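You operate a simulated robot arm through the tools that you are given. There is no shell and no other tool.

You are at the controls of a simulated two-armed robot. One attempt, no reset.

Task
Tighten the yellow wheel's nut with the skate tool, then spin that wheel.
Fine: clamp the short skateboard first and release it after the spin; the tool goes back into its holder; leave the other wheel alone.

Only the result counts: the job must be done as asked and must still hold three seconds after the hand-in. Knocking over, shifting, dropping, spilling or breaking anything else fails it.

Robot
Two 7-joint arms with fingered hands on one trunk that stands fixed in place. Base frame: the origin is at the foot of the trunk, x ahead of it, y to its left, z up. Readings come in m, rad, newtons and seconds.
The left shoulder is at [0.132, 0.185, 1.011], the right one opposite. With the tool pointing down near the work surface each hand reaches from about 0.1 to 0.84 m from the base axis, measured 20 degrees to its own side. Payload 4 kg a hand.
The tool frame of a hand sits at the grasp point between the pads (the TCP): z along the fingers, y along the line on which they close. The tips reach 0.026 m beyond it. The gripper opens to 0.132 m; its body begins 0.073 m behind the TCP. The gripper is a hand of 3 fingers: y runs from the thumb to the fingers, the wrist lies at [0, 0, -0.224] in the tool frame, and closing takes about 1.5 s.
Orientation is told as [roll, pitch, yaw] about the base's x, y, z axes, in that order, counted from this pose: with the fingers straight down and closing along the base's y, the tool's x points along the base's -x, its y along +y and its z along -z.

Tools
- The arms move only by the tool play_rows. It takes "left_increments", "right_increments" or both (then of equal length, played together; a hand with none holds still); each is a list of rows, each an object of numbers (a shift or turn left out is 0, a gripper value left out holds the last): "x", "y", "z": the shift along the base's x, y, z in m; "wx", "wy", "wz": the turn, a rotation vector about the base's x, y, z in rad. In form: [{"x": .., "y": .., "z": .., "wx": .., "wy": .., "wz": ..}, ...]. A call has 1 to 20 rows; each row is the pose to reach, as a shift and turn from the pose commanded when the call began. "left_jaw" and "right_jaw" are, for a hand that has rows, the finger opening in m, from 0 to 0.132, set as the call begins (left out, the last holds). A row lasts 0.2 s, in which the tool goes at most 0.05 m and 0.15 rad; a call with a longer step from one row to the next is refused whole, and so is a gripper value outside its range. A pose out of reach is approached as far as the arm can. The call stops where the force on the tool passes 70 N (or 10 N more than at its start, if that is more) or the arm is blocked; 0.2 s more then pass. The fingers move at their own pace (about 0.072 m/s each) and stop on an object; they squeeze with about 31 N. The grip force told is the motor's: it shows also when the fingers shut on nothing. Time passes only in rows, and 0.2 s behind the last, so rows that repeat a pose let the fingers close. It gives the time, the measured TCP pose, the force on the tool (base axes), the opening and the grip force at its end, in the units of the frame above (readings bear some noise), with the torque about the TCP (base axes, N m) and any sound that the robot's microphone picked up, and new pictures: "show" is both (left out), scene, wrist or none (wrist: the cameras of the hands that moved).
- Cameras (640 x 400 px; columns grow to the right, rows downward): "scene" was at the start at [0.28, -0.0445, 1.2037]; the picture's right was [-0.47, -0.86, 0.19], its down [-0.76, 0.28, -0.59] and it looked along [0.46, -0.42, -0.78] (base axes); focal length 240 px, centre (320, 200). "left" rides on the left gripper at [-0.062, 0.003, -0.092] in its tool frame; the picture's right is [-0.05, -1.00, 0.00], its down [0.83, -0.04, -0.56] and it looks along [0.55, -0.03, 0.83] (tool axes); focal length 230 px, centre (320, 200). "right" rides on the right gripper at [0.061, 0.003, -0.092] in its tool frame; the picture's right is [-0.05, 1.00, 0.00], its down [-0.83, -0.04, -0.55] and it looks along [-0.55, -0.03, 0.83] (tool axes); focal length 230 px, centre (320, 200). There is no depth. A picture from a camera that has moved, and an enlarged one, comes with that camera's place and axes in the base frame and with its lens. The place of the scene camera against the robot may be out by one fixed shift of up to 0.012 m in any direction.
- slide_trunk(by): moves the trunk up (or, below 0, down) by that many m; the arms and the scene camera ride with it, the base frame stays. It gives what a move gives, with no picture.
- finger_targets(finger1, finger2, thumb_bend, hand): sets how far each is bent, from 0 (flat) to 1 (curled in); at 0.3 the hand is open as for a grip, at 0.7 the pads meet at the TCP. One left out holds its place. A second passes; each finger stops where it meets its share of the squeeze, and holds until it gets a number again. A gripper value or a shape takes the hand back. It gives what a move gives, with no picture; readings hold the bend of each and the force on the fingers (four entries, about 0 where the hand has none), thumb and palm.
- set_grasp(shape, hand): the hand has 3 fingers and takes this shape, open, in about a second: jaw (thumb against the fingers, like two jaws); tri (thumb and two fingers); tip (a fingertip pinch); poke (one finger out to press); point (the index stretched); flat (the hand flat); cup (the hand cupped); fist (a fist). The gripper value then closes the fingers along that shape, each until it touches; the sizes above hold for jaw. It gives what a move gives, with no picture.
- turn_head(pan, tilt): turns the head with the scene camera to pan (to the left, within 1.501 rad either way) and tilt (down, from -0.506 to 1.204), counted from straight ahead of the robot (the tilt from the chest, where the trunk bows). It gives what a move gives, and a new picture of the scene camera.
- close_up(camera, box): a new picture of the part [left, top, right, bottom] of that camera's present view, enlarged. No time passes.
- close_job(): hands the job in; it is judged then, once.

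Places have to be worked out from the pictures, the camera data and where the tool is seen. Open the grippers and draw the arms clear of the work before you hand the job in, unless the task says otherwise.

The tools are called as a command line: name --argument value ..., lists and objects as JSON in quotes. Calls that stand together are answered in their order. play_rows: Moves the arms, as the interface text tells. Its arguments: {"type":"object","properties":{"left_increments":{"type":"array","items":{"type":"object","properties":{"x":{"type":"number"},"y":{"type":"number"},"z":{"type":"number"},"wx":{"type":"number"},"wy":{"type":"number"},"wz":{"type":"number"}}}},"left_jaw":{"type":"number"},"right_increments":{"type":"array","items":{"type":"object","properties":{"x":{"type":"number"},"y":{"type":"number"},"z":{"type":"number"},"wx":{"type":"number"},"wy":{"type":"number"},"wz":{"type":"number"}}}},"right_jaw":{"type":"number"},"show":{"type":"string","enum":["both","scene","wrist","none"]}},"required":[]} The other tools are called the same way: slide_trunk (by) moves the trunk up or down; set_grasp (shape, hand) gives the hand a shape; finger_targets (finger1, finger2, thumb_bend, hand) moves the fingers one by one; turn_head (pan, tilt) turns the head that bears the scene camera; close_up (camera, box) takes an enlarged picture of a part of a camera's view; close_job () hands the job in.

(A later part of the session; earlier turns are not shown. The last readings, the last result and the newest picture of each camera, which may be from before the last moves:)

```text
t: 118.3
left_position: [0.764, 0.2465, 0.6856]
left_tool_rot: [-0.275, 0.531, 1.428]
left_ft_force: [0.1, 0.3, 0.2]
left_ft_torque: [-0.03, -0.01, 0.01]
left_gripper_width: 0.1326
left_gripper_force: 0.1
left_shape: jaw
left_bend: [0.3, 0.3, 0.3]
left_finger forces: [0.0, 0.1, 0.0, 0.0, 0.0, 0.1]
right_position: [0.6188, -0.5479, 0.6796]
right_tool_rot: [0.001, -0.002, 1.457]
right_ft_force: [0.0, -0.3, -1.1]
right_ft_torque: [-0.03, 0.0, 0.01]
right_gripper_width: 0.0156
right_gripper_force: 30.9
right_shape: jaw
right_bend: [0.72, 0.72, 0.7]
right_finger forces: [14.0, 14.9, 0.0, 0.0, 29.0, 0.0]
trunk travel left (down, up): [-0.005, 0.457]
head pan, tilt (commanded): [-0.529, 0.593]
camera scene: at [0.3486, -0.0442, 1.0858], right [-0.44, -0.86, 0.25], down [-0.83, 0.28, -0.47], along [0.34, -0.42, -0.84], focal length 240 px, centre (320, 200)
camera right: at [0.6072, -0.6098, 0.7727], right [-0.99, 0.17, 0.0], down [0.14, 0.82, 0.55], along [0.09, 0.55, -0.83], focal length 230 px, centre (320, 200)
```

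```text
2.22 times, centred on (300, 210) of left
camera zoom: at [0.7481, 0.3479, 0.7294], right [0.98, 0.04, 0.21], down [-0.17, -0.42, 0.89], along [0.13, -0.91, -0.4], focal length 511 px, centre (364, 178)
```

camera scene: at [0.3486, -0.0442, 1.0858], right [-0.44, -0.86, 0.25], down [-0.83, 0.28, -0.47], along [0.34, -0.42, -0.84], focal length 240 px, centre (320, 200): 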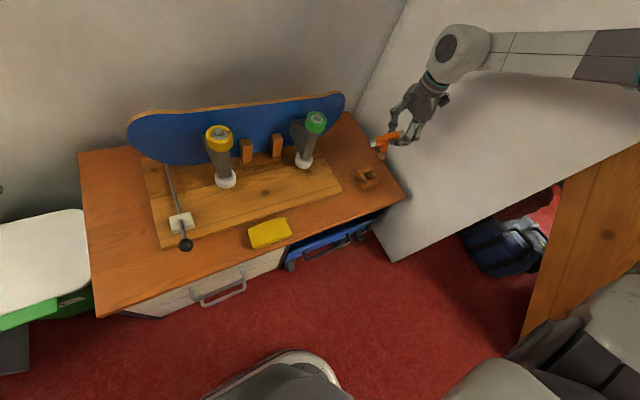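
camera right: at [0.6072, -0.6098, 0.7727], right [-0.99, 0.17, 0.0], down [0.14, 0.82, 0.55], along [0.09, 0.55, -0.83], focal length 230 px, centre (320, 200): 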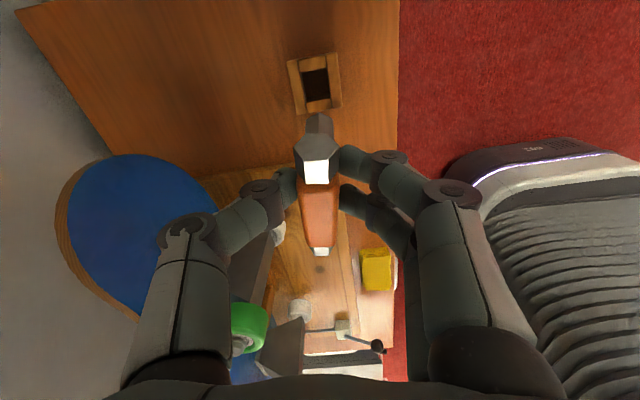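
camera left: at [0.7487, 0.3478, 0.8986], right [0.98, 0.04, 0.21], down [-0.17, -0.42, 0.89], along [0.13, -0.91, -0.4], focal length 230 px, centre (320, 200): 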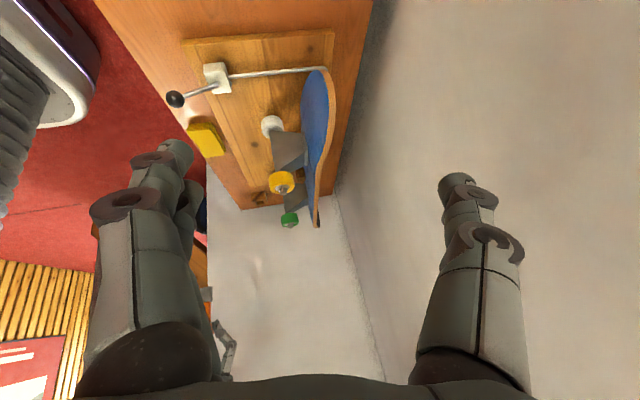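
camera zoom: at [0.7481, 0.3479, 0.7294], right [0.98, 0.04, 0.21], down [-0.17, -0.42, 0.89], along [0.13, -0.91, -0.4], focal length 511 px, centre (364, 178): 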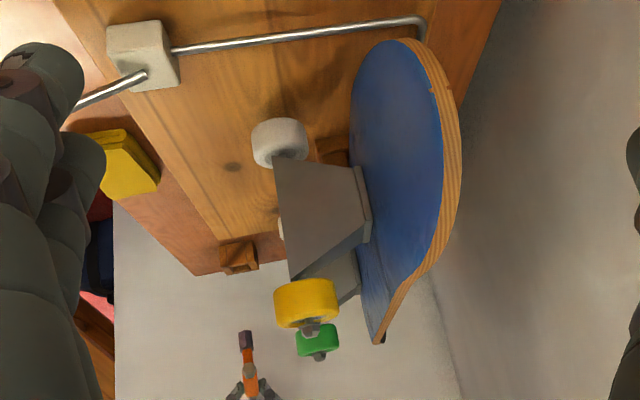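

The nut has a tapered hex top (a good guide), with one flat facing roughly the robot: its corners lie near 17.5°+60°k, so a hand yaw of ~1.35 rad matches the socket. I lean the hand so the tool stands vertical and carry it to a point just above and beside the nut.

play_rows --right_increments '[{"z": 0.035, "y": 0.01, "wx": 0.1, "wy": -0.0115}, {"z": 0.07, "y": 0.03, "wx": 0.2, "wy": -0.023}, {"z": 0.1, "y": 0.06, "wx": 0.3, "wy": -0.0345}, {"z": 0.13, "y": 0.095, "wx": 0.4073, "wy": -0.0466}, {"z": 0.14, "x": 0.0141, "y": 0.1352, "wx": 0.4073, "wy": -0.0466}, {"z": 0.14, "x": 0.0282, "y": 0.1753, "wx": 0.4073, "wy": -0.0466}, {"z": 0.14, "x": 0.0423, "y": 0.2155, "wx": 0.4073, "wy": -0.0466}, {"z": 0.14, "x": 0.0563, "y": 0.2557, "wx": 0.4073, "wy": -0.0466}, {"z": 0.14, "x": 0.0704, "y": 0.2958, "wx": 0.4073, "wy": -0.0466}, {"z": 0.14, "x": 0.0845, "y": 0.336, "wx": 0.4073, "wy": -0.0466}, {"z": 0.14, "x": 0.0986, "y": 0.3762, "wx": 0.4073, "wy": -0.0466}, {"z": 0.14, "x": 0.1127, "y": 0.4163, "wx": 0.4073, "wy": -0.0466}]' --show "both"

close_up --camera "scene" --box '[170, 60, 270, 160]'

close_up --camera "left" --box '[220, 200, 380, 340]'

```text
t: 121.0
left_position: [0.7657, 0.2458, 0.6826]
left_tool_rot: [-0.272, 0.531, 1.428]
left_ft_force: [0.8, 0.3, -0.3]
left_ft_torque: [-0.01, -0.01, 0.01]
left_gripper_width: 0.1319
left_gripper_force: 0.1
left_shape: jaw
left_bend: [0.3, 0.3, 0.3]
left_finger forces: [0.0, 0.1, 0.0, 0.1, 0.0, 0.0]
right_position: [0.7318, -0.1312, 0.8129]
right_tool_rot: [0.002, -0.41, 1.455]
right_ft_force: [0.9, 0.8, -1.4]
right_ft_torque: [-0.03, 0.04, -0.01]
right_gripper_width: 0.0157
right_gripper_force: 31.1
right_shape: jaw
right_bend: [0.72, 0.72, 0.7]
right_finger forces: [13.8, 14.4, 0.0, 0.0, 28.2, 0.0]
trunk travel left (down, up): [-0.005, 0.457]
head pan, tilt (commanded): [-0.529, 0.593]
camera scene: at [0.3508, -0.0443, 1.0845], right [-0.44, -0.86, 0.25], down [-0.84, 0.28, -0.47], along [0.34, -0.42, -0.84], focal length 240 px, centre (320, 200)
camera right: at [0.7177, -0.2256, 0.8735], right [-0.99, 0.16, 0.02], down [0.11, 0.53, 0.84], along [0.12, 0.83, -0.54], focal length 230 px, centre (320, 200)
```

scene: 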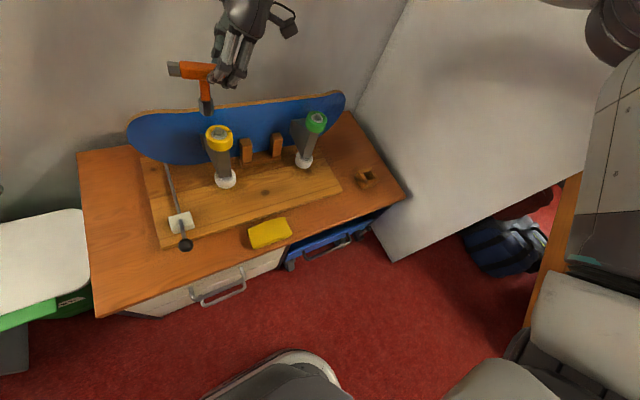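
right: 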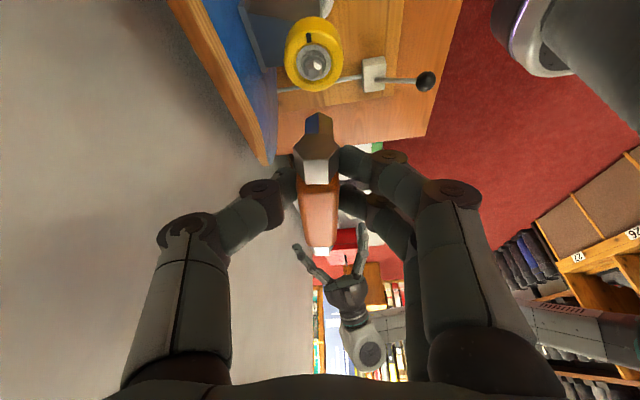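

```text
4.00 times, centred on (220, 110) of scene
camera zoom: at [0.3508, -0.0443, 1.0845], right [-0.44, -0.86, 0.25], down [-0.84, 0.28, -0.47], along [0.34, -0.42, -0.84], focal length 958 px, centre (720, 560)
```

zoom: 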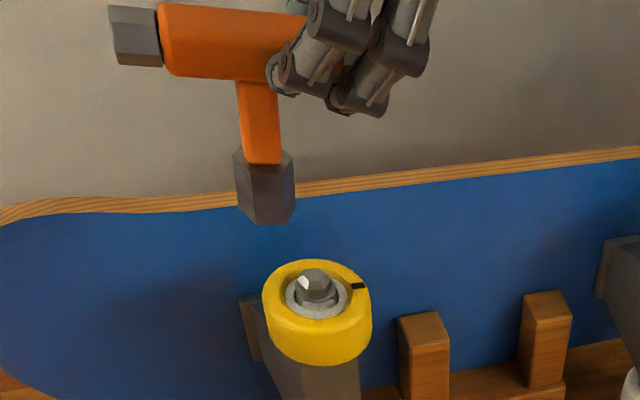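

```text
2.86 times, centred on (300, 270) of left
camera zoom: at [0.7496, 0.3475, 0.7267], right [0.98, 0.04, 0.2], down [-0.17, -0.42, 0.89], along [0.13, -0.91, -0.4], focal length 657 px, centre (377, 0)
```

zoom: 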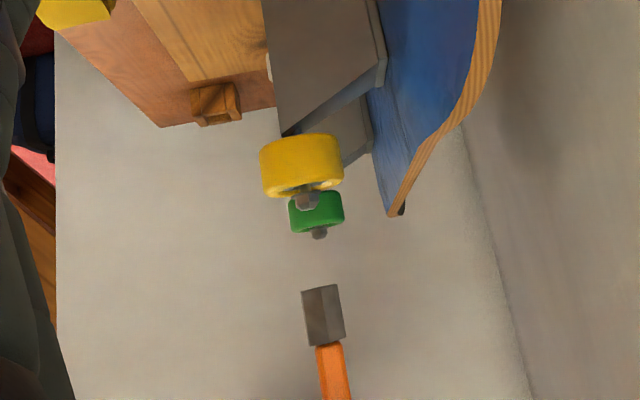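

The tool is nearly vertical but over-rotated by ~0.1 rad in the y-direction; in x it looks aligned with the nut, in y it must move about -11 mm. I correct the lean and yaw (to 1.35) and shift.

play_rows --right_increments '[{"wx": -0.05, "wy": 0.006, "wz": -0.05, "y": -0.005}, {"wx": -0.0993, "wy": 0.0116, "wz": -0.102, "y": -0.011}, {"wx": -0.0993, "wy": 0.0116, "wz": -0.102, "y": -0.011}]' --show "scene"

close_up --camera "scene" --box '[185, 75, 255, 155]'

close_up --camera "left" --box '[250, 230, 350, 340]'

close_up --camera "right" --box '[240, 0, 400, 160]'

```text
t: 121.8
left_position: [0.7646, 0.2456, 0.6855]
left_tool_rot: [-0.275, 0.532, 1.429]
left_ft_force: [-0.7, 0.4, 0.4]
left_ft_torque: [0.03, -0.06, 0.0]
left_gripper_width: 0.1319
left_gripper_force: 0.0
left_shape: jaw
left_bend: [0.3, 0.3, 0.3]
left_finger forces: [0.0, 0.0, 0.0, 0.0, 0.0, 0.0]
right_position: [0.7304, -0.1424, 0.8156]
right_tool_rot: [-0.005, -0.31, 1.356]
right_ft_force: [0.5, 0.1, -1.6]
right_ft_torque: [-0.01, 0.04, 0.0]
right_gripper_width: 0.0155
right_gripper_force: 31.0
right_shape: jaw
right_bend: [0.72, 0.72, 0.7]
right_finger forces: [13.9, 14.4, 0.0, 0.0, 28.2, 0.0]
trunk travel left (down, up): [-0.005, 0.457]
head pan, tilt (commanded): [-0.529, 0.593]
camera scene: at [0.3494, -0.0444, 1.0853], right [-0.44, -0.86, 0.25], down [-0.83, 0.28, -0.47], along [0.34, -0.42, -0.84], focal length 240 px, centre (320, 200)
```

scene: 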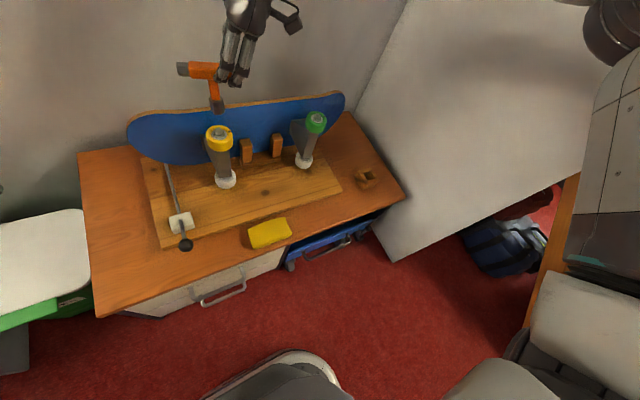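

```text
5.00 times, centred on (220, 115) of scene
camera zoom: at [0.3494, -0.0444, 1.0853], right [-0.44, -0.86, 0.25], down [-0.83, 0.28, -0.47], along [0.34, -0.42, -0.84], focal length 1198 px, centre (820, 625)
```

zoom: 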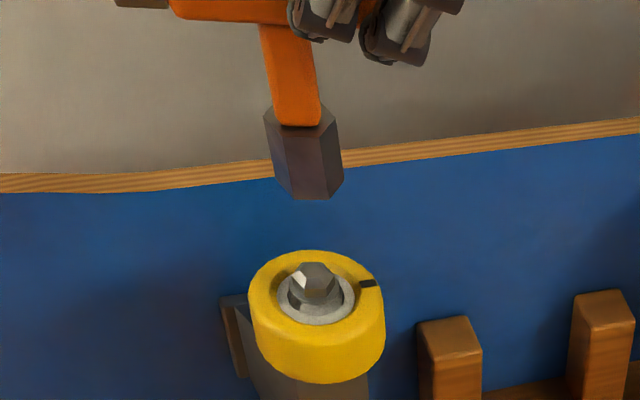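

```text
3.64 times, centred on (300, 285) of left
camera zoom: at [0.7486, 0.3477, 0.7285], right [0.98, 0.04, 0.21], down [-0.17, -0.42, 0.89], along [0.13, -0.91, -0.4], focal length 837 px, centre (393, -109)
```

zoom: 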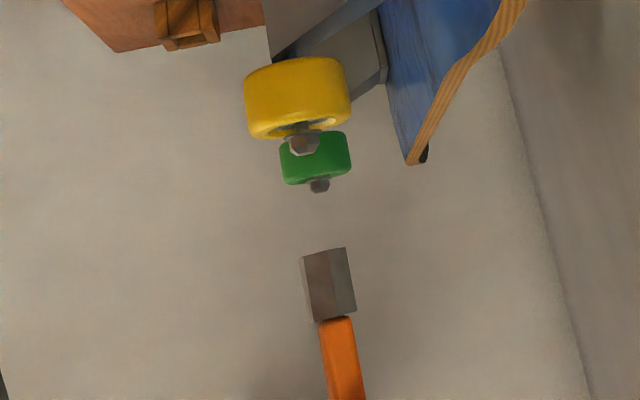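

```text
2.50 times, centred on (320, 80) of right
camera zoom: at [0.7085, -0.2281, 0.8851], right [-0.96, 0.26, 0.01], down [0.17, 0.6, 0.78], along [0.2, 0.76, -0.62], focal length 575 px, centre (320, 500)
```

zoom: 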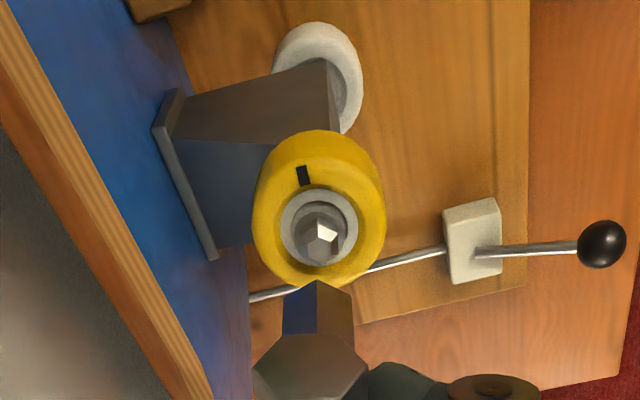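

The tool is now vertical within ~1° in both views and within 2 mm of the nut's axis, about 46 mm above it. I nudge x -1.5 mm, y +1.5 mm and descend most of the gap.

play_rows --right_increments '[{"x": -0.0015, "y": 0.0015, "z": -0.012}, {"x": -0.0015, "y": 0.0015, "z": -0.024}, {"x": -0.0015, "y": 0.0015, "z": -0.034}]' --show "scene"

close_up --camera "scene" --box '[190, 95, 250, 155]'

close_up --camera "left" --box '[260, 240, 340, 320]'

```text
t: 122.5
left_position: [0.7636, 0.246, 0.685]
left_tool_rot: [-0.275, 0.531, 1.43]
left_ft_force: [-0.3, -0.1, 0.6]
left_ft_torque: [0.01, -0.01, -0.02]
left_gripper_width: 0.1321
left_gripper_force: 0.1
left_shape: jaw
left_bend: [0.3, 0.3, 0.3]
left_finger forces: [0.0, 0.0, 0.1, 0.0, 0.1, 0.1]
right_position: [0.7296, -0.142, 0.7808]
right_tool_rot: [-0.006, -0.309, 1.357]
right_ft_force: [1.2, -0.3, -1.3]
right_ft_torque: [-0.03, -0.02, -0.03]
right_gripper_width: 0.0154
right_gripper_force: 31.4
right_shape: jaw
right_bend: [0.72, 0.72, 0.7]
right_finger forces: [13.7, 14.4, 0.1, 0.0, 28.1, 0.0]
trunk travel left (down, up): [-0.005, 0.457]
head pan, tilt (commanded): [-0.529, 0.593]
camera scene: at [0.3495, -0.0444, 1.0852], right [-0.44, -0.86, 0.25], down [-0.83, 0.28, -0.47], along [0.34, -0.42, -0.84], focal length 240 px, centre (320, 200)
```

scene: 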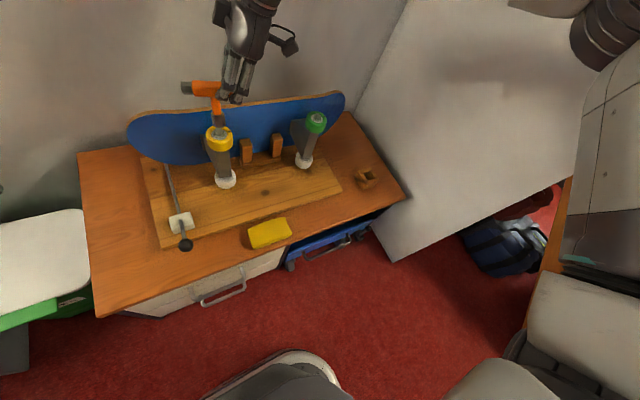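

```text
6.67 times, centred on (220, 125) of scene
camera zoom: at [0.3495, -0.0444, 1.0852], right [-0.44, -0.86, 0.25], down [-0.83, 0.28, -0.47], along [0.34, -0.42, -0.84], focal length 1597 px, centre (987, 700)
```

zoom: 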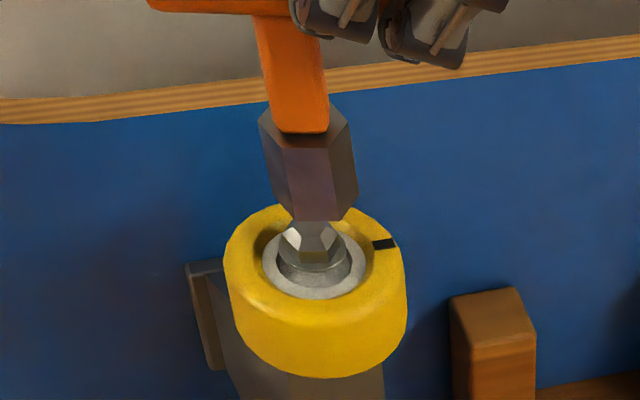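

```text
5.00 times, centred on (300, 280) of left
camera zoom: at [0.7488, 0.3476, 0.7283], right [0.98, 0.04, 0.21], down [-0.17, -0.42, 0.89], along [0.13, -0.91, -0.4], focal length 1150 px, centre (420, -200)
```

zoom: 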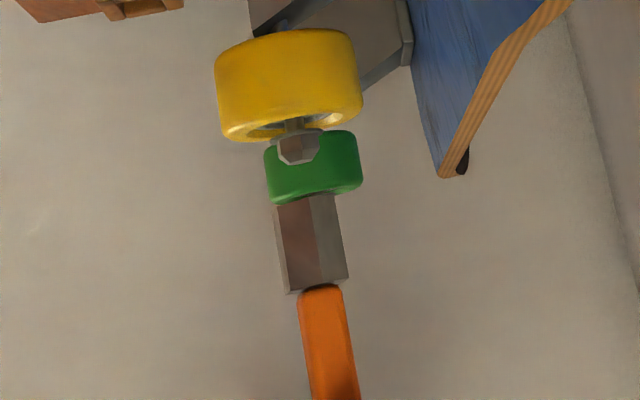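

Both views show the socket ~1 cm above the nut, on axis, with its flats matching the nut's. I lower gently onto the nut, watching the force.

play_rows --right_increments '[{"z": -0.005}, {"z": -0.009}, {"z": -0.013}, {"z": -0.013}]' --show "none"

close_up --camera "scene" --box '[190, 95, 250, 155]'

close_up --camera "left" --box '[260, 240, 340, 320]'

```text
t: 123.5
left_position: [0.7629, 0.2456, 0.6852]
left_tool_rot: [-0.274, 0.532, 1.428]
left_ft_force: [0.1, -0.9, 0.6]
left_ft_torque: [-0.02, 0.03, 0.02]
left_gripper_width: 0.1321
left_gripper_force: 0.0
left_shape: jaw
left_bend: [0.3, 0.3, 0.3]
left_finger forces: [0.0, 0.0, 0.1, 0.0, 0.0, 0.0]
right_position: [0.7299, -0.1418, 0.7686]
right_tool_rot: [-0.007, -0.311, 1.357]
right_ft_force: [-0.3, 0.8, -1.7]
right_ft_torque: [-0.04, 0.01, 0.0]
right_gripper_width: 0.0157
right_gripper_force: 30.8
right_shape: jaw
right_bend: [0.72, 0.72, 0.7]
right_finger forces: [13.8, 14.4, 0.0, 0.1, 28.2, 0.0]
trunk travel left (down, up): [-0.005, 0.457]
head pan, tilt (commanded): [-0.529, 0.593]
```

```text
6.67 times, centred on (220, 125) of scene
camera zoom: at [0.3493, -0.0444, 1.0854], right [-0.44, -0.86, 0.25], down [-0.83, 0.28, -0.47], along [0.34, -0.42, -0.84], focal length 1597 px, centre (987, 700)
```

zoom: 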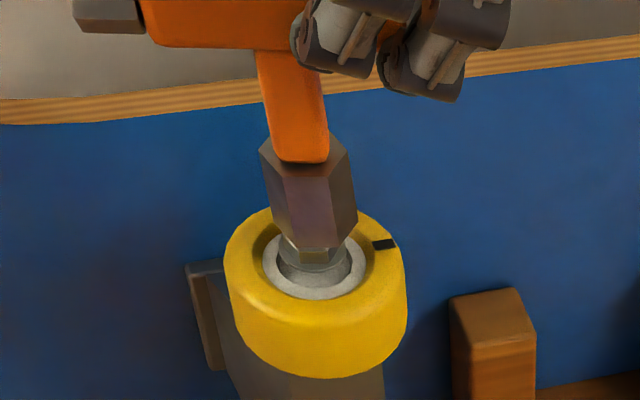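

```text
5.00 times, centred on (300, 280) of left
camera zoom: at [0.7486, 0.3477, 0.7286], right [0.98, 0.04, 0.21], down [-0.17, -0.42, 0.89], along [0.13, -0.91, -0.4], focal length 1150 px, centre (420, -200)
```

zoom: 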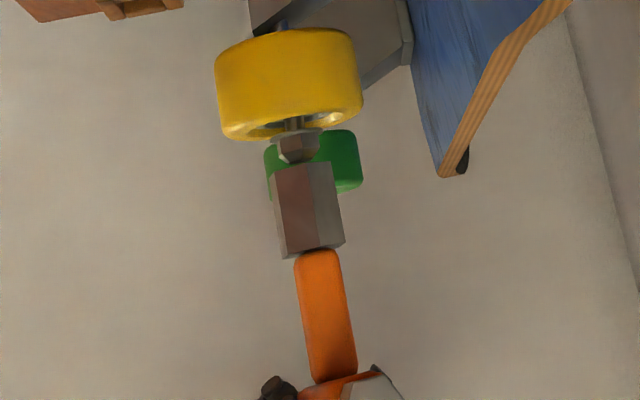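

The socket mouth is right at the nut's tip, on axis, with matching facets and no force yet. I keep lowering.

play_rows --right_increments '[{"z": -0.003}, {"z": -0.006}, {"z": -0.009}, {"z": -0.009}]' --show "none"

close_up --camera "scene" --box '[190, 95, 250, 155]'

close_up --camera "left" --box '[260, 240, 340, 320]'

```text
t: 124.5
left_position: [0.7648, 0.2463, 0.6849]
left_tool_rot: [-0.274, 0.532, 1.43]
left_ft_force: [0.8, 0.9, -0.7]
left_ft_torque: [-0.01, 0.01, 0.0]
left_gripper_width: 0.1321
left_gripper_force: 0.0
left_shape: jaw
left_bend: [0.3, 0.3, 0.3]
left_finger forces: [0.1, 0.0, 0.1, 0.1, 0.0, 0.1]
right_position: [0.73, -0.1434, 0.7598]
right_tool_rot: [-0.005, -0.31, 1.356]
right_ft_force: [0.0, 1.2, -1.7]
right_ft_torque: [0.02, 0.01, 0.0]
right_gripper_width: 0.0156
right_gripper_force: 30.7
right_shape: jaw
right_bend: [0.72, 0.72, 0.7]
right_finger forces: [13.5, 14.7, 0.0, 0.1, 28.3, 0.1]
trunk travel left (down, up): [-0.005, 0.457]
head pan, tilt (commanded): [-0.529, 0.593]
```

```text
6.67 times, centred on (220, 125) of scene
camera zoom: at [0.3494, -0.0443, 1.0853], right [-0.44, -0.86, 0.25], down [-0.83, 0.28, -0.47], along [0.34, -0.42, -0.84], focal length 1597 px, centre (987, 700)
```

zoom: 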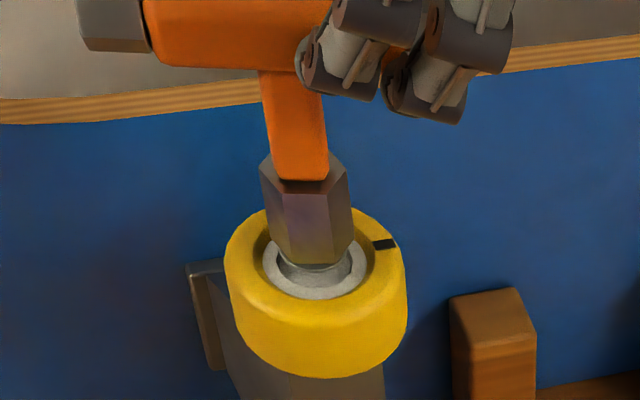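

```text
5.00 times, centred on (300, 280) of left
camera zoom: at [0.7486, 0.3478, 0.7285], right [0.98, 0.04, 0.21], down [-0.17, -0.42, 0.89], along [0.13, -0.91, -0.4], focal length 1150 px, centre (420, -200)
```

zoom: 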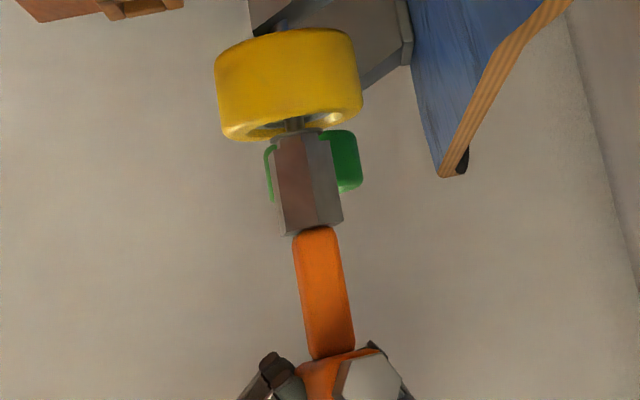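

The socket has slipped over the nut almost without force. I press down a few more mm to seat it.

play_rows --right_increments '[{"z": -0.003}, {"z": -0.006}, {"z": -0.006}]' --show "none"

close_up --camera "left" --box '[260, 240, 340, 320]'

```text
t: 125.3
left_position: [0.7637, 0.2456, 0.6871]
left_tool_rot: [-0.274, 0.532, 1.43]
left_ft_force: [0.1, -0.8, 0.0]
left_ft_torque: [-0.03, -0.03, -0.02]
left_gripper_width: 0.1322
left_gripper_force: 0.1
left_shape: jaw
left_bend: [0.3, 0.3, 0.3]
left_finger forces: [0.0, 0.1, 0.0, 0.1, 0.0, 0.0]
right_position: [0.73, -0.1417, 0.7554]
right_tool_rot: [-0.008, -0.311, 1.355]
right_ft_force: [-0.3, -0.7, 4.7]
right_ft_torque: [0.08, -0.03, 0.02]
right_gripper_width: 0.0157
right_gripper_force: 31.1
right_shape: jaw
right_bend: [0.72, 0.72, 0.7]
right_finger forces: [14.4, 15.9, 0.0, 0.0, 29.5, 0.1]
trunk travel left (down, up): [-0.005, 0.457]
head pan, tilt (commanded): [-0.529, 0.593]
```

```text
5.00 times, centred on (300, 280) of left
camera zoom: at [0.7482, 0.3476, 0.7294], right [0.98, 0.04, 0.21], down [-0.17, -0.42, 0.89], along [0.13, -0.91, -0.4], focal length 1150 px, centre (420, -200)
```

zoom: 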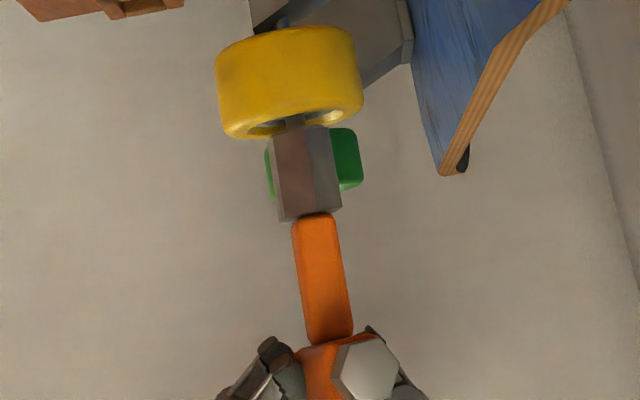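

The socket is seated (light contact, +6 N). The bar geometry puts the nut axis about 26 mm from the TCP along the bar, at ≈[0.7356, -0.116], agreeing with my earlier nut estimate. I begin turning clockwise about that axis: a first 0.3 rad, watching torque.

play_rows --right_increments '[{"x": -0.0019, "y": 0.0005, "wz": -0.075}, {"x": -0.0038, "y": 0.0011, "wz": -0.15}, {"x": -0.0056, "y": 0.0019, "wz": -0.225}, {"x": -0.0074, "y": 0.0028, "wz": -0.3}]' --show "none"

close_up --camera "scene" --box '[190, 95, 250, 155]'

close_up --camera "left" --box '[260, 240, 340, 320]'

```text
t: 126.3
left_position: [0.7645, 0.2464, 0.6854]
left_tool_rot: [-0.275, 0.533, 1.429]
left_ft_force: [0.3, 0.4, 0.2]
left_ft_torque: [-0.05, -0.03, -0.02]
left_gripper_width: 0.1321
left_gripper_force: 0.2
left_shape: jaw
left_bend: [0.3, 0.3, 0.3]
left_finger forces: [0.0, 0.1, 0.0, 0.0, 0.0, 0.0]
right_position: [0.7234, -0.138, 0.7561]
right_tool_rot: [-0.007, -0.311, 1.054]
right_ft_force: [1.1, 0.0, 5.6]
right_ft_torque: [0.07, -0.1, 0.04]
right_gripper_width: 0.0162
right_gripper_force: 30.9
right_shape: jaw
right_bend: [0.72, 0.72, 0.7]
right_finger forces: [13.5, 16.3, 0.0, 0.1, 30.6, 0.0]
trunk travel left (down, up): [-0.005, 0.457]
head pan, tilt (commanded): [-0.529, 0.593]
```

```text
6.67 times, centred on (220, 125) of scene
camera zoom: at [0.3488, -0.0442, 1.0856], right [-0.44, -0.86, 0.25], down [-0.83, 0.28, -0.47], along [0.34, -0.42, -0.84], focal length 1597 px, centre (987, 700)
```

zoom: 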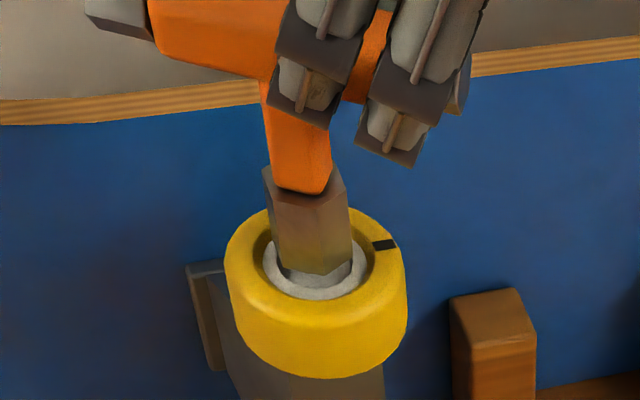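

```text
5.00 times, centred on (300, 280) of left
camera zoom: at [0.7483, 0.3479, 0.729], right [0.98, 0.04, 0.21], down [-0.17, -0.42, 0.89], along [0.13, -0.91, -0.4], focal length 1150 px, centre (420, -200)
```

zoom: 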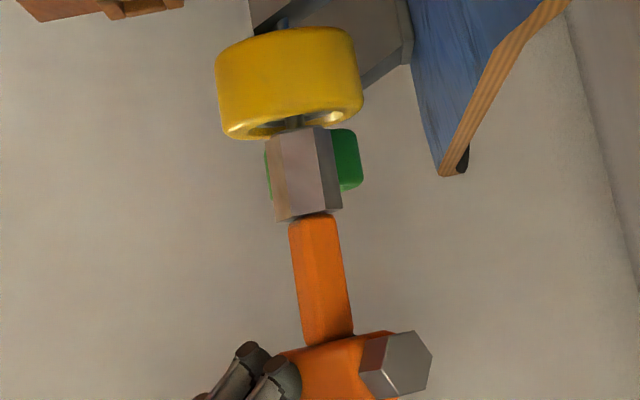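

It turned smoothly with little torque. I continue clockwise another 0.5 rad and look at torque again.

play_rows --right_increments '[{"x": -0.0022, "y": 0.0014, "z": -0.0005, "wz": -0.1}, {"x": -0.0043, "y": 0.003, "z": -0.001, "wz": -0.2}, {"x": -0.0062, "y": 0.0049, "z": -0.001, "wz": -0.3}, {"x": -0.0079, "y": 0.0069, "z": -0.0015, "wz": -0.4}, {"x": -0.0094, "y": 0.0091, "z": -0.002, "wz": -0.5}]' --show "none"

close_up --camera "scene" --box '[190, 95, 250, 155]'

close_up --camera "left" --box '[260, 240, 340, 320]'

```text
t: 127.5
left_position: [0.7637, 0.2458, 0.6871]
left_tool_rot: [-0.277, 0.534, 1.428]
left_ft_force: [-0.3, 0.1, -0.3]
left_ft_torque: [-0.02, -0.01, 0.01]
left_gripper_width: 0.1321
left_gripper_force: 0.1
left_shape: jaw
left_bend: [0.3, 0.3, 0.3]
left_finger forces: [0.0, 0.0, 0.0, 0.1, 0.0, 0.1]
right_position: [0.7122, -0.1293, 0.7546]
right_tool_rot: [-0.007, -0.313, 0.556]
right_ft_force: [-1.0, -1.3, 12.5]
right_ft_torque: [0.03, -0.09, 0.09]
right_gripper_width: 0.0163
right_gripper_force: 30.2
right_shape: jaw
right_bend: [0.72, 0.72, 0.71]
right_finger forces: [14.3, 17.5, 0.1, 0.1, 31.9, 0.0]
trunk travel left (down, up): [-0.005, 0.457]
head pan, tilt (commanded): [-0.529, 0.593]
```

```text
6.67 times, centred on (220, 125) of scene
camera zoom: at [0.3477, -0.0441, 1.0862], right [-0.44, -0.86, 0.25], down [-0.83, 0.28, -0.47], along [0.34, -0.42, -0.84], focal length 1597 px, centre (987, 700)
```

zoom: 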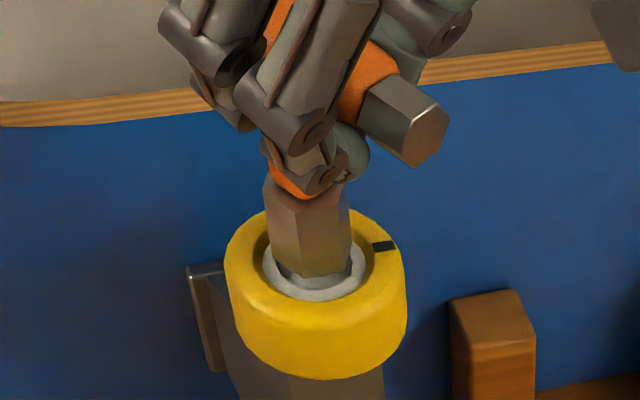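

```text
5.00 times, centred on (300, 280) of left
camera zoom: at [0.7477, 0.3478, 0.7301], right [0.98, 0.04, 0.21], down [-0.17, -0.42, 0.89], along [0.13, -0.91, -0.4], focal length 1150 px, centre (420, -200)
```

zoom: 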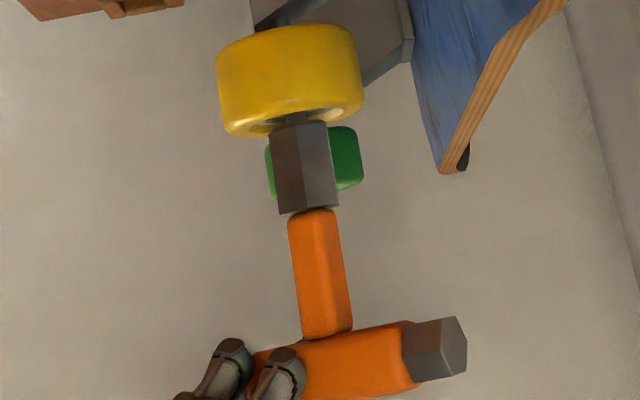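

Still smooth. I continue another 0.6 rad clockwise.

play_rows --right_increments '[{"x": -0.0013, "y": 0.0023, "wz": -0.1}, {"x": -0.0023, "y": 0.0047, "wz": -0.2}, {"x": -0.0031, "y": 0.0072, "wz": -0.3}, {"x": -0.0036, "y": 0.0098, "wz": -0.4}, {"x": -0.0039, "y": 0.0124, "wz": -0.5}, {"x": -0.0039, "y": 0.0151, "wz": -0.6}]' --show "none"

close_up --camera "scene" --box '[190, 95, 250, 155]'

close_up --camera "left" --box '[260, 240, 340, 320]'

```text
t: 128.9
left_position: [0.7638, 0.2458, 0.6857]
left_tool_rot: [-0.277, 0.533, 1.429]
left_ft_force: [-0.2, -0.2, -0.6]
left_ft_torque: [0.02, 0.01, -0.03]
left_gripper_width: 0.1318
left_gripper_force: 0.1
left_shape: jaw
left_bend: [0.3, 0.3, 0.3]
left_finger forces: [0.0, 0.1, 0.0, 0.0, 0.1, 0.1]
right_position: [0.7091, -0.1137, 0.7531]
right_tool_rot: [-0.005, -0.31, -0.046]
right_ft_force: [0.5, 1.7, 9.4]
right_ft_torque: [0.06, -0.12, 0.19]
right_gripper_width: 0.0164
right_gripper_force: 30.9
right_shape: jaw
right_bend: [0.72, 0.72, 0.71]
right_finger forces: [14.5, 18.0, 0.0, 0.1, 30.7, 0.0]
trunk travel left (down, up): [-0.005, 0.457]
head pan, tilt (commanded): [-0.529, 0.593]
```

```text
6.67 times, centred on (220, 125) of scene
camera zoom: at [0.3484, -0.044, 1.0857], right [-0.44, -0.86, 0.25], down [-0.83, 0.28, -0.47], along [0.34, -0.42, -0.84], focal length 1597 px, centre (987, 700)
```

zoom: 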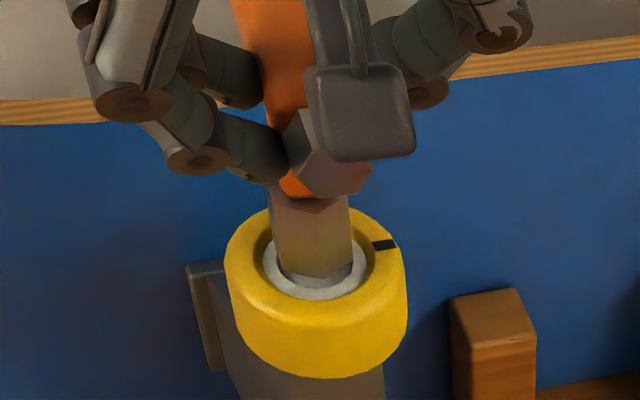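

```text
5.00 times, centred on (300, 280) of left
camera zoom: at [0.748, 0.3479, 0.7291], right [0.98, 0.04, 0.21], down [-0.17, -0.42, 0.89], along [0.13, -0.91, -0.4], focal length 1150 px, centre (420, -200)
```

zoom: 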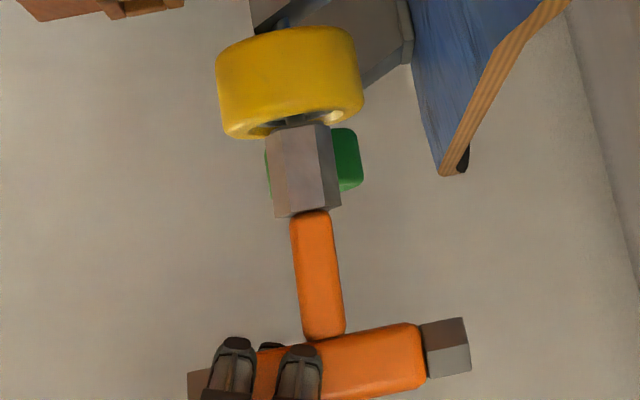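

1.4 rad turned so far; the torque begins to rise a little (0.19 N m). I continue to the edge of the reachable range.

play_rows --right_increments '[{"x": 0.0002, "y": 0.0026, "wz": -0.1}, {"x": 0.0007, "y": 0.0052, "wz": -0.2}, {"x": 0.0015, "y": 0.0077, "wz": -0.3}]' --show "none"

close_up --camera "left" --box '[260, 240, 340, 320]'

```text
t: 129.8
left_position: [0.7626, 0.2473, 0.6861]
left_tool_rot: [-0.276, 0.535, 1.428]
left_ft_force: [0.1, 0.9, 0.1]
left_ft_torque: [0.0, -0.01, -0.02]
left_gripper_width: 0.132
left_gripper_force: 0.1
left_shape: jaw
left_bend: [0.3, 0.3, 0.3]
left_finger forces: [0.0, 0.0, 0.1, 0.0, 0.0, 0.0]
right_position: [0.7134, -0.1239, 0.7544]
right_tool_rot: [-0.006, -0.309, -0.345]
right_ft_force: [-1.4, 6.3, 7.8]
right_ft_torque: [0.48, 0.01, 0.15]
right_gripper_width: 0.0168
right_gripper_force: 30.9
right_shape: jaw
right_bend: [0.74, 0.73, 0.7]
right_finger forces: [22.0, 16.7, 0.0, 0.0, 32.0, 0.0]
right hand out of reach, approached as far as the arm can: row 3
trunk travel left (down, up): [-0.005, 0.457]
head pan, tilt (commanded): [-0.529, 0.593]
```

```text
5.00 times, centred on (300, 280) of left
camera zoom: at [0.7475, 0.3481, 0.7297], right [0.98, 0.04, 0.21], down [-0.17, -0.42, 0.89], along [0.13, -0.91, -0.4], focal length 1150 px, centre (420, -200)
```

zoom: 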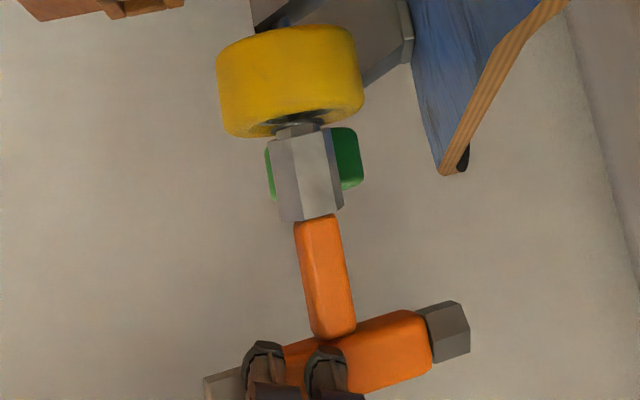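

The last bit went out of reach (lateral 6 N). I lift the tool off the nut here, to re-seat it for another stroke and to inspect the nut.

play_rows --right_increments '[{"z": 0.008}, {"z": 0.018}, {"z": 0.03}, {"z": 0.042}]' --show "none"

close_up --camera "left" --box '[260, 240, 340, 320]'

close_up --camera "scene" --box '[190, 95, 250, 155]'

```text
t: 130.8
left_position: [0.7633, 0.2466, 0.6862]
left_tool_rot: [-0.274, 0.531, 1.431]
left_ft_force: [0.6, 0.2, -0.5]
left_ft_torque: [0.02, 0.0, -0.01]
left_gripper_width: 0.1319
left_gripper_force: 0.0
left_shape: jaw
left_bend: [0.3, 0.3, 0.3]
left_finger forces: [0.0, 0.0, 0.1, 0.0, 0.1, 0.0]
right_position: [0.7141, -0.1245, 0.7952]
right_tool_rot: [-0.008, -0.309, -0.343]
right_ft_force: [-0.8, 0.0, -1.0]
right_ft_torque: [0.03, 0.05, -0.02]
right_gripper_width: 0.0162
right_gripper_force: 30.7
right_shape: jaw
right_bend: [0.73, 0.72, 0.7]
right_finger forces: [14.6, 14.2, 0.0, 0.0, 28.9, 0.1]
trunk travel left (down, up): [-0.005, 0.457]
head pan, tilt (commanded): [-0.529, 0.593]
```

```text
5.00 times, centred on (300, 280) of left
camera zoom: at [0.7486, 0.3476, 0.7287], right [0.98, 0.04, 0.21], down [-0.17, -0.42, 0.89], along [0.13, -0.91, -0.4], focal length 1150 px, centre (420, -200)
```

zoom: 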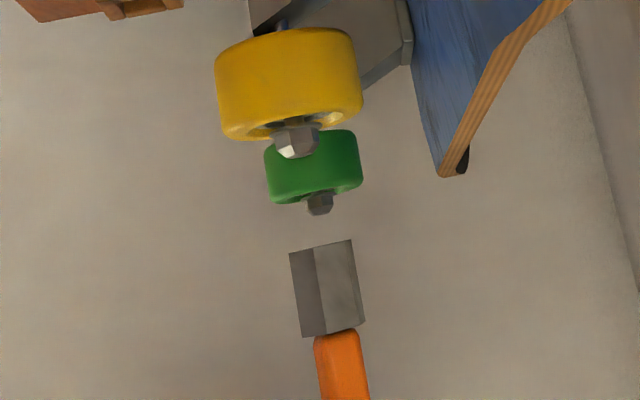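

```text
6.67 times, centred on (220, 125) of scene
camera zoom: at [0.3492, -0.0445, 1.0854], right [-0.44, -0.86, 0.25], down [-0.83, 0.28, -0.47], along [0.34, -0.42, -0.84], focal length 1597 px, centre (987, 700)
```

zoom: 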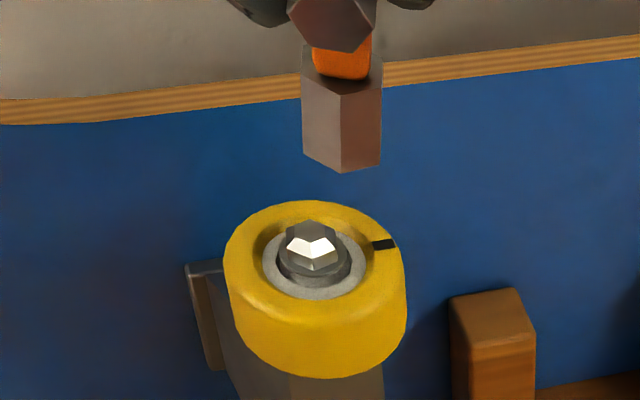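

The nut has clearly turned and sunk toward the wheel. I compare it with the green wheel's nut in close-ups to judge whether it is home.

close_up --camera "scene" --box '[205, 120, 235, 150]'

close_up --camera "scene" --box '[300, 105, 330, 135]'

close_up --camera "left" --box '[275, 255, 325, 295]'

```text
13.33 times, centred on (220, 135) of scene
camera zoom: at [0.3492, -0.0445, 1.0854], right [-0.44, -0.86, 0.25], down [-0.83, 0.28, -0.47], along [0.34, -0.42, -0.84], focal length 3194 px, centre (1653, 1067)
```

zoom: 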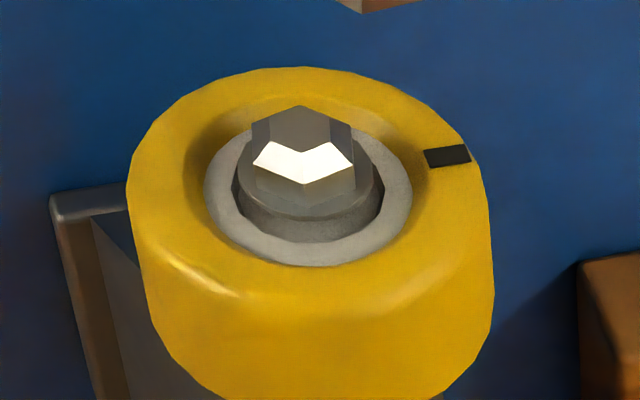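

```text
13.33 times, centred on (315, 120) of scene
camera zoom: at [0.3492, -0.0445, 1.0854], right [-0.44, -0.86, 0.25], down [-0.83, 0.28, -0.47], along [0.34, -0.42, -0.84], focal length 3194 px, centre (387, 1267)
```

zoom: 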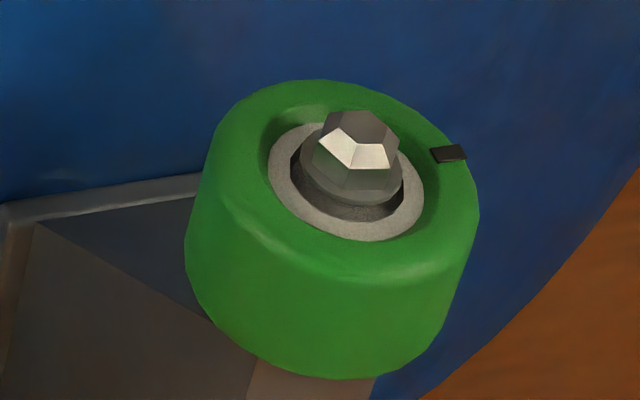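

```text
10.00 times, centred on (300, 275) of left
camera zoom: at [0.7486, 0.3476, 0.7287], right [0.98, 0.04, 0.21], down [-0.17, -0.42, 0.89], along [0.13, -0.91, -0.4], focal length 2301 px, centre (520, -550)
```

zoom: 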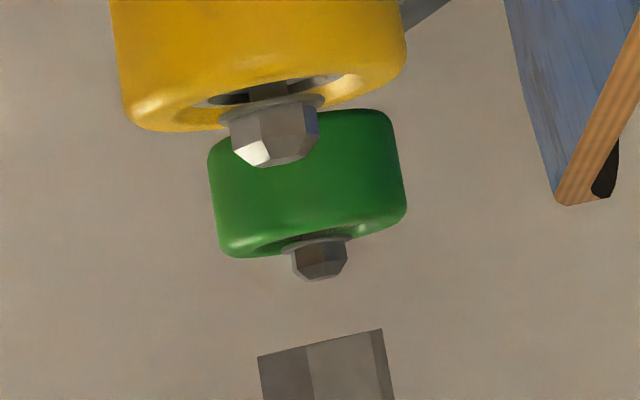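

The nut has come down some but a sliver of shaft still shows; I'll take a second stroke. I raise the tool, turn the hand back by 2·60° plus (to yaw ≈1.77) around the nut's axis and check the alignment again.

play_rows --right_increments '[{"x": -0.001, "y": 0.001, "z": 0.01, "wz": 0.132}, {"x": -0.002, "y": 0.002, "z": 0.02, "wz": 0.264}, {"x": -0.0035, "y": 0.003, "z": 0.025, "wz": 0.396}, {"x": -0.0045, "y": 0.0036, "z": 0.025, "wz": 0.528}, {"x": -0.003, "y": 0.0005, "z": 0.025, "wz": 0.66}, {"x": -0.0015, "y": -0.0026, "z": 0.025, "wz": 0.792}, {"x": 0.0, "y": -0.0057, "z": 0.025, "wz": 0.924}, {"x": 0.0015, "y": -0.0088, "z": 0.025, "wz": 1.056}, {"x": 0.0044, "y": -0.0107, "z": 0.025, "wz": 1.188}, {"x": 0.0072, "y": -0.0127, "z": 0.025, "wz": 1.32}, {"x": 0.01, "y": -0.0146, "z": 0.025, "wz": 1.452}, {"x": 0.0129, "y": -0.0165, "z": 0.025, "wz": 1.584}, {"x": 0.0163, "y": -0.0167, "z": 0.025, "wz": 1.716}, {"x": 0.0198, "y": -0.017, "z": 0.025, "wz": 1.848}, {"x": 0.0232, "y": -0.0172, "z": 0.025, "wz": 1.98}, {"x": 0.0267, "y": -0.0174, "z": 0.025, "wz": 2.112}]' --show "scene"

close_up --camera "scene" --box '[185, 75, 255, 155]'

close_up --camera "left" --box '[250, 230, 350, 340]'

```text
t: 134.2
left_position: [0.764, 0.2454, 0.6846]
left_tool_rot: [-0.275, 0.532, 1.429]
left_ft_force: [0.4, 0.2, 0.8]
left_ft_torque: [-0.01, -0.03, -0.01]
left_gripper_width: 0.1325
left_gripper_force: 0.1
left_shape: jaw
left_bend: [0.3, 0.3, 0.3]
left_finger forces: [0.0, 0.0, 0.1, 0.0, 0.1, 0.0]
right_position: [0.7425, -0.1417, 0.8193]
right_tool_rot: [-0.006, -0.312, 1.771]
right_ft_force: [0.0, 0.1, -2.6]
right_ft_torque: [0.01, 0.0, 0.0]
right_gripper_width: 0.0163
right_gripper_force: 31.0
right_shape: jaw
right_bend: [0.73, 0.72, 0.7]
right_finger forces: [14.6, 14.0, 0.0, 0.0, 28.7, 0.1]
trunk travel left (down, up): [-0.005, 0.457]
head pan, tilt (commanded): [-0.529, 0.593]
camera scene: at [0.35, -0.0445, 1.085], right [-0.44, -0.86, 0.25], down [-0.83, 0.28, -0.47], along [0.34, -0.42, -0.84], focal length 240 px, centre (320, 200)
```

scene: 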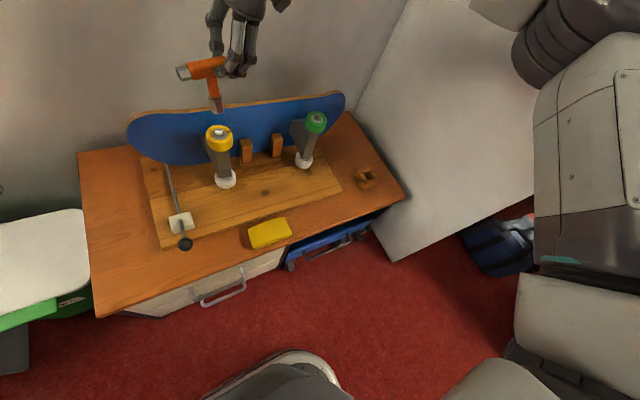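

```text
5.00 times, centred on (220, 115) of scene
camera zoom: at [0.35, -0.0445, 1.085], right [-0.44, -0.86, 0.25], down [-0.83, 0.28, -0.47], along [0.34, -0.42, -0.84], focal length 1198 px, centre (820, 625)
```

zoom: 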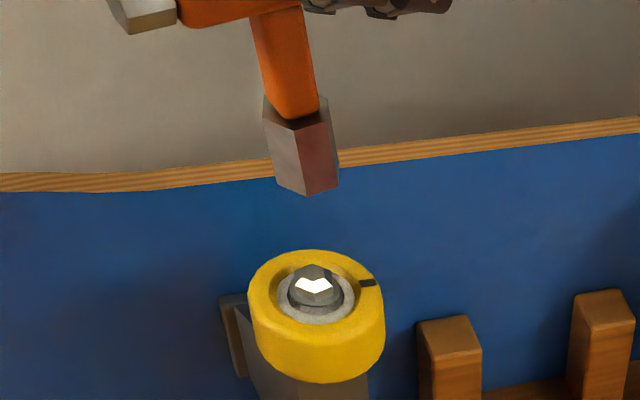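

```text
3.64 times, centred on (300, 285) of left
camera zoom: at [0.749, 0.3476, 0.7278], right [0.98, 0.04, 0.21], down [-0.17, -0.42, 0.89], along [0.13, -0.91, -0.4], focal length 837 px, centre (393, -109)
```

zoom: 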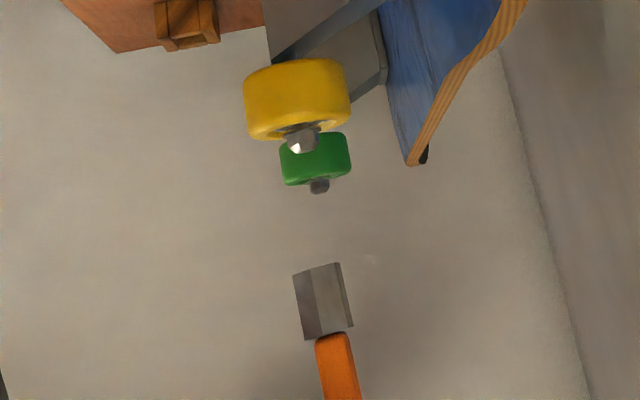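

Yaw 1.77 is reached and the socket's facets match the nut's new orientation. The tool leans ~0.055 rad in x, so I correct that (and ~3 mm x) while coming down close to the nut.

play_rows --right_increments '[{"x": -0.001, "y": 0.0005, "z": -0.01, "wy": -0.03}, {"x": -0.003, "y": 0.001, "z": -0.022, "wy": -0.055}, {"x": -0.003, "y": 0.001, "z": -0.034, "wy": -0.055}, {"x": -0.003, "y": 0.001, "z": -0.036, "wy": -0.055}]' --show "none"

close_up --camera "scene" --box '[190, 95, 250, 155]'

close_up --camera "left" --box '[260, 240, 340, 320]'

```text
t: 135.2
left_position: [0.763, 0.2458, 0.6867]
left_tool_rot: [-0.273, 0.533, 1.43]
left_ft_force: [-0.8, 0.6, -0.9]
left_ft_torque: [0.01, -0.01, 0.01]
left_gripper_width: 0.1321
left_gripper_force: 0.0
left_shape: jaw
left_bend: [0.3, 0.3, 0.3]
left_finger forces: [0.1, 0.0, 0.0, 0.1, 0.1, 0.1]
right_position: [0.7393, -0.139, 0.7856]
right_tool_rot: [-0.063, -0.3, 1.785]
right_ft_force: [0.4, -0.3, -1.2]
right_ft_torque: [-0.01, 0.0, -0.04]
right_gripper_width: 0.0165
right_gripper_force: 31.1
right_shape: jaw
right_bend: [0.73, 0.72, 0.7]
right_finger forces: [14.7, 14.1, 0.0, 0.0, 28.8, 0.0]
trunk travel left (down, up): [-0.005, 0.457]
head pan, tilt (commanded): [-0.529, 0.593]
```

```text
6.67 times, centred on (220, 125) of scene
camera zoom: at [0.3491, -0.0443, 1.0855], right [-0.44, -0.86, 0.25], down [-0.83, 0.28, -0.47], along [0.34, -0.42, -0.84], focal length 1597 px, centre (987, 700)
```

zoom: 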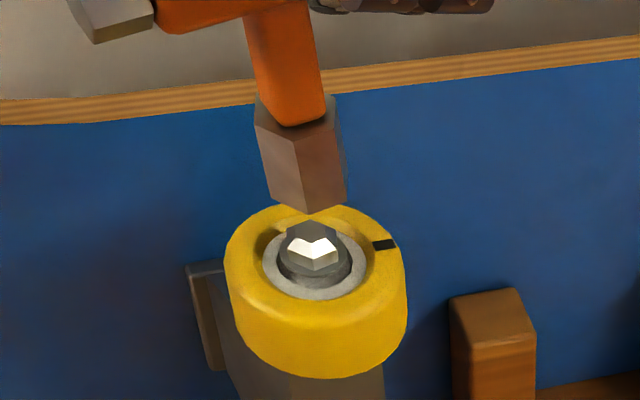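

```text
5.00 times, centred on (300, 280) of left
camera zoom: at [0.7485, 0.3477, 0.7288], right [0.98, 0.04, 0.21], down [-0.17, -0.42, 0.89], along [0.13, -0.91, -0.4], focal length 1150 px, centre (420, -200)
```

zoom: 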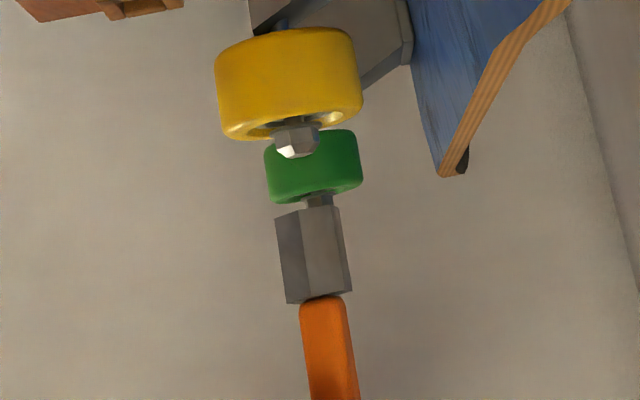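

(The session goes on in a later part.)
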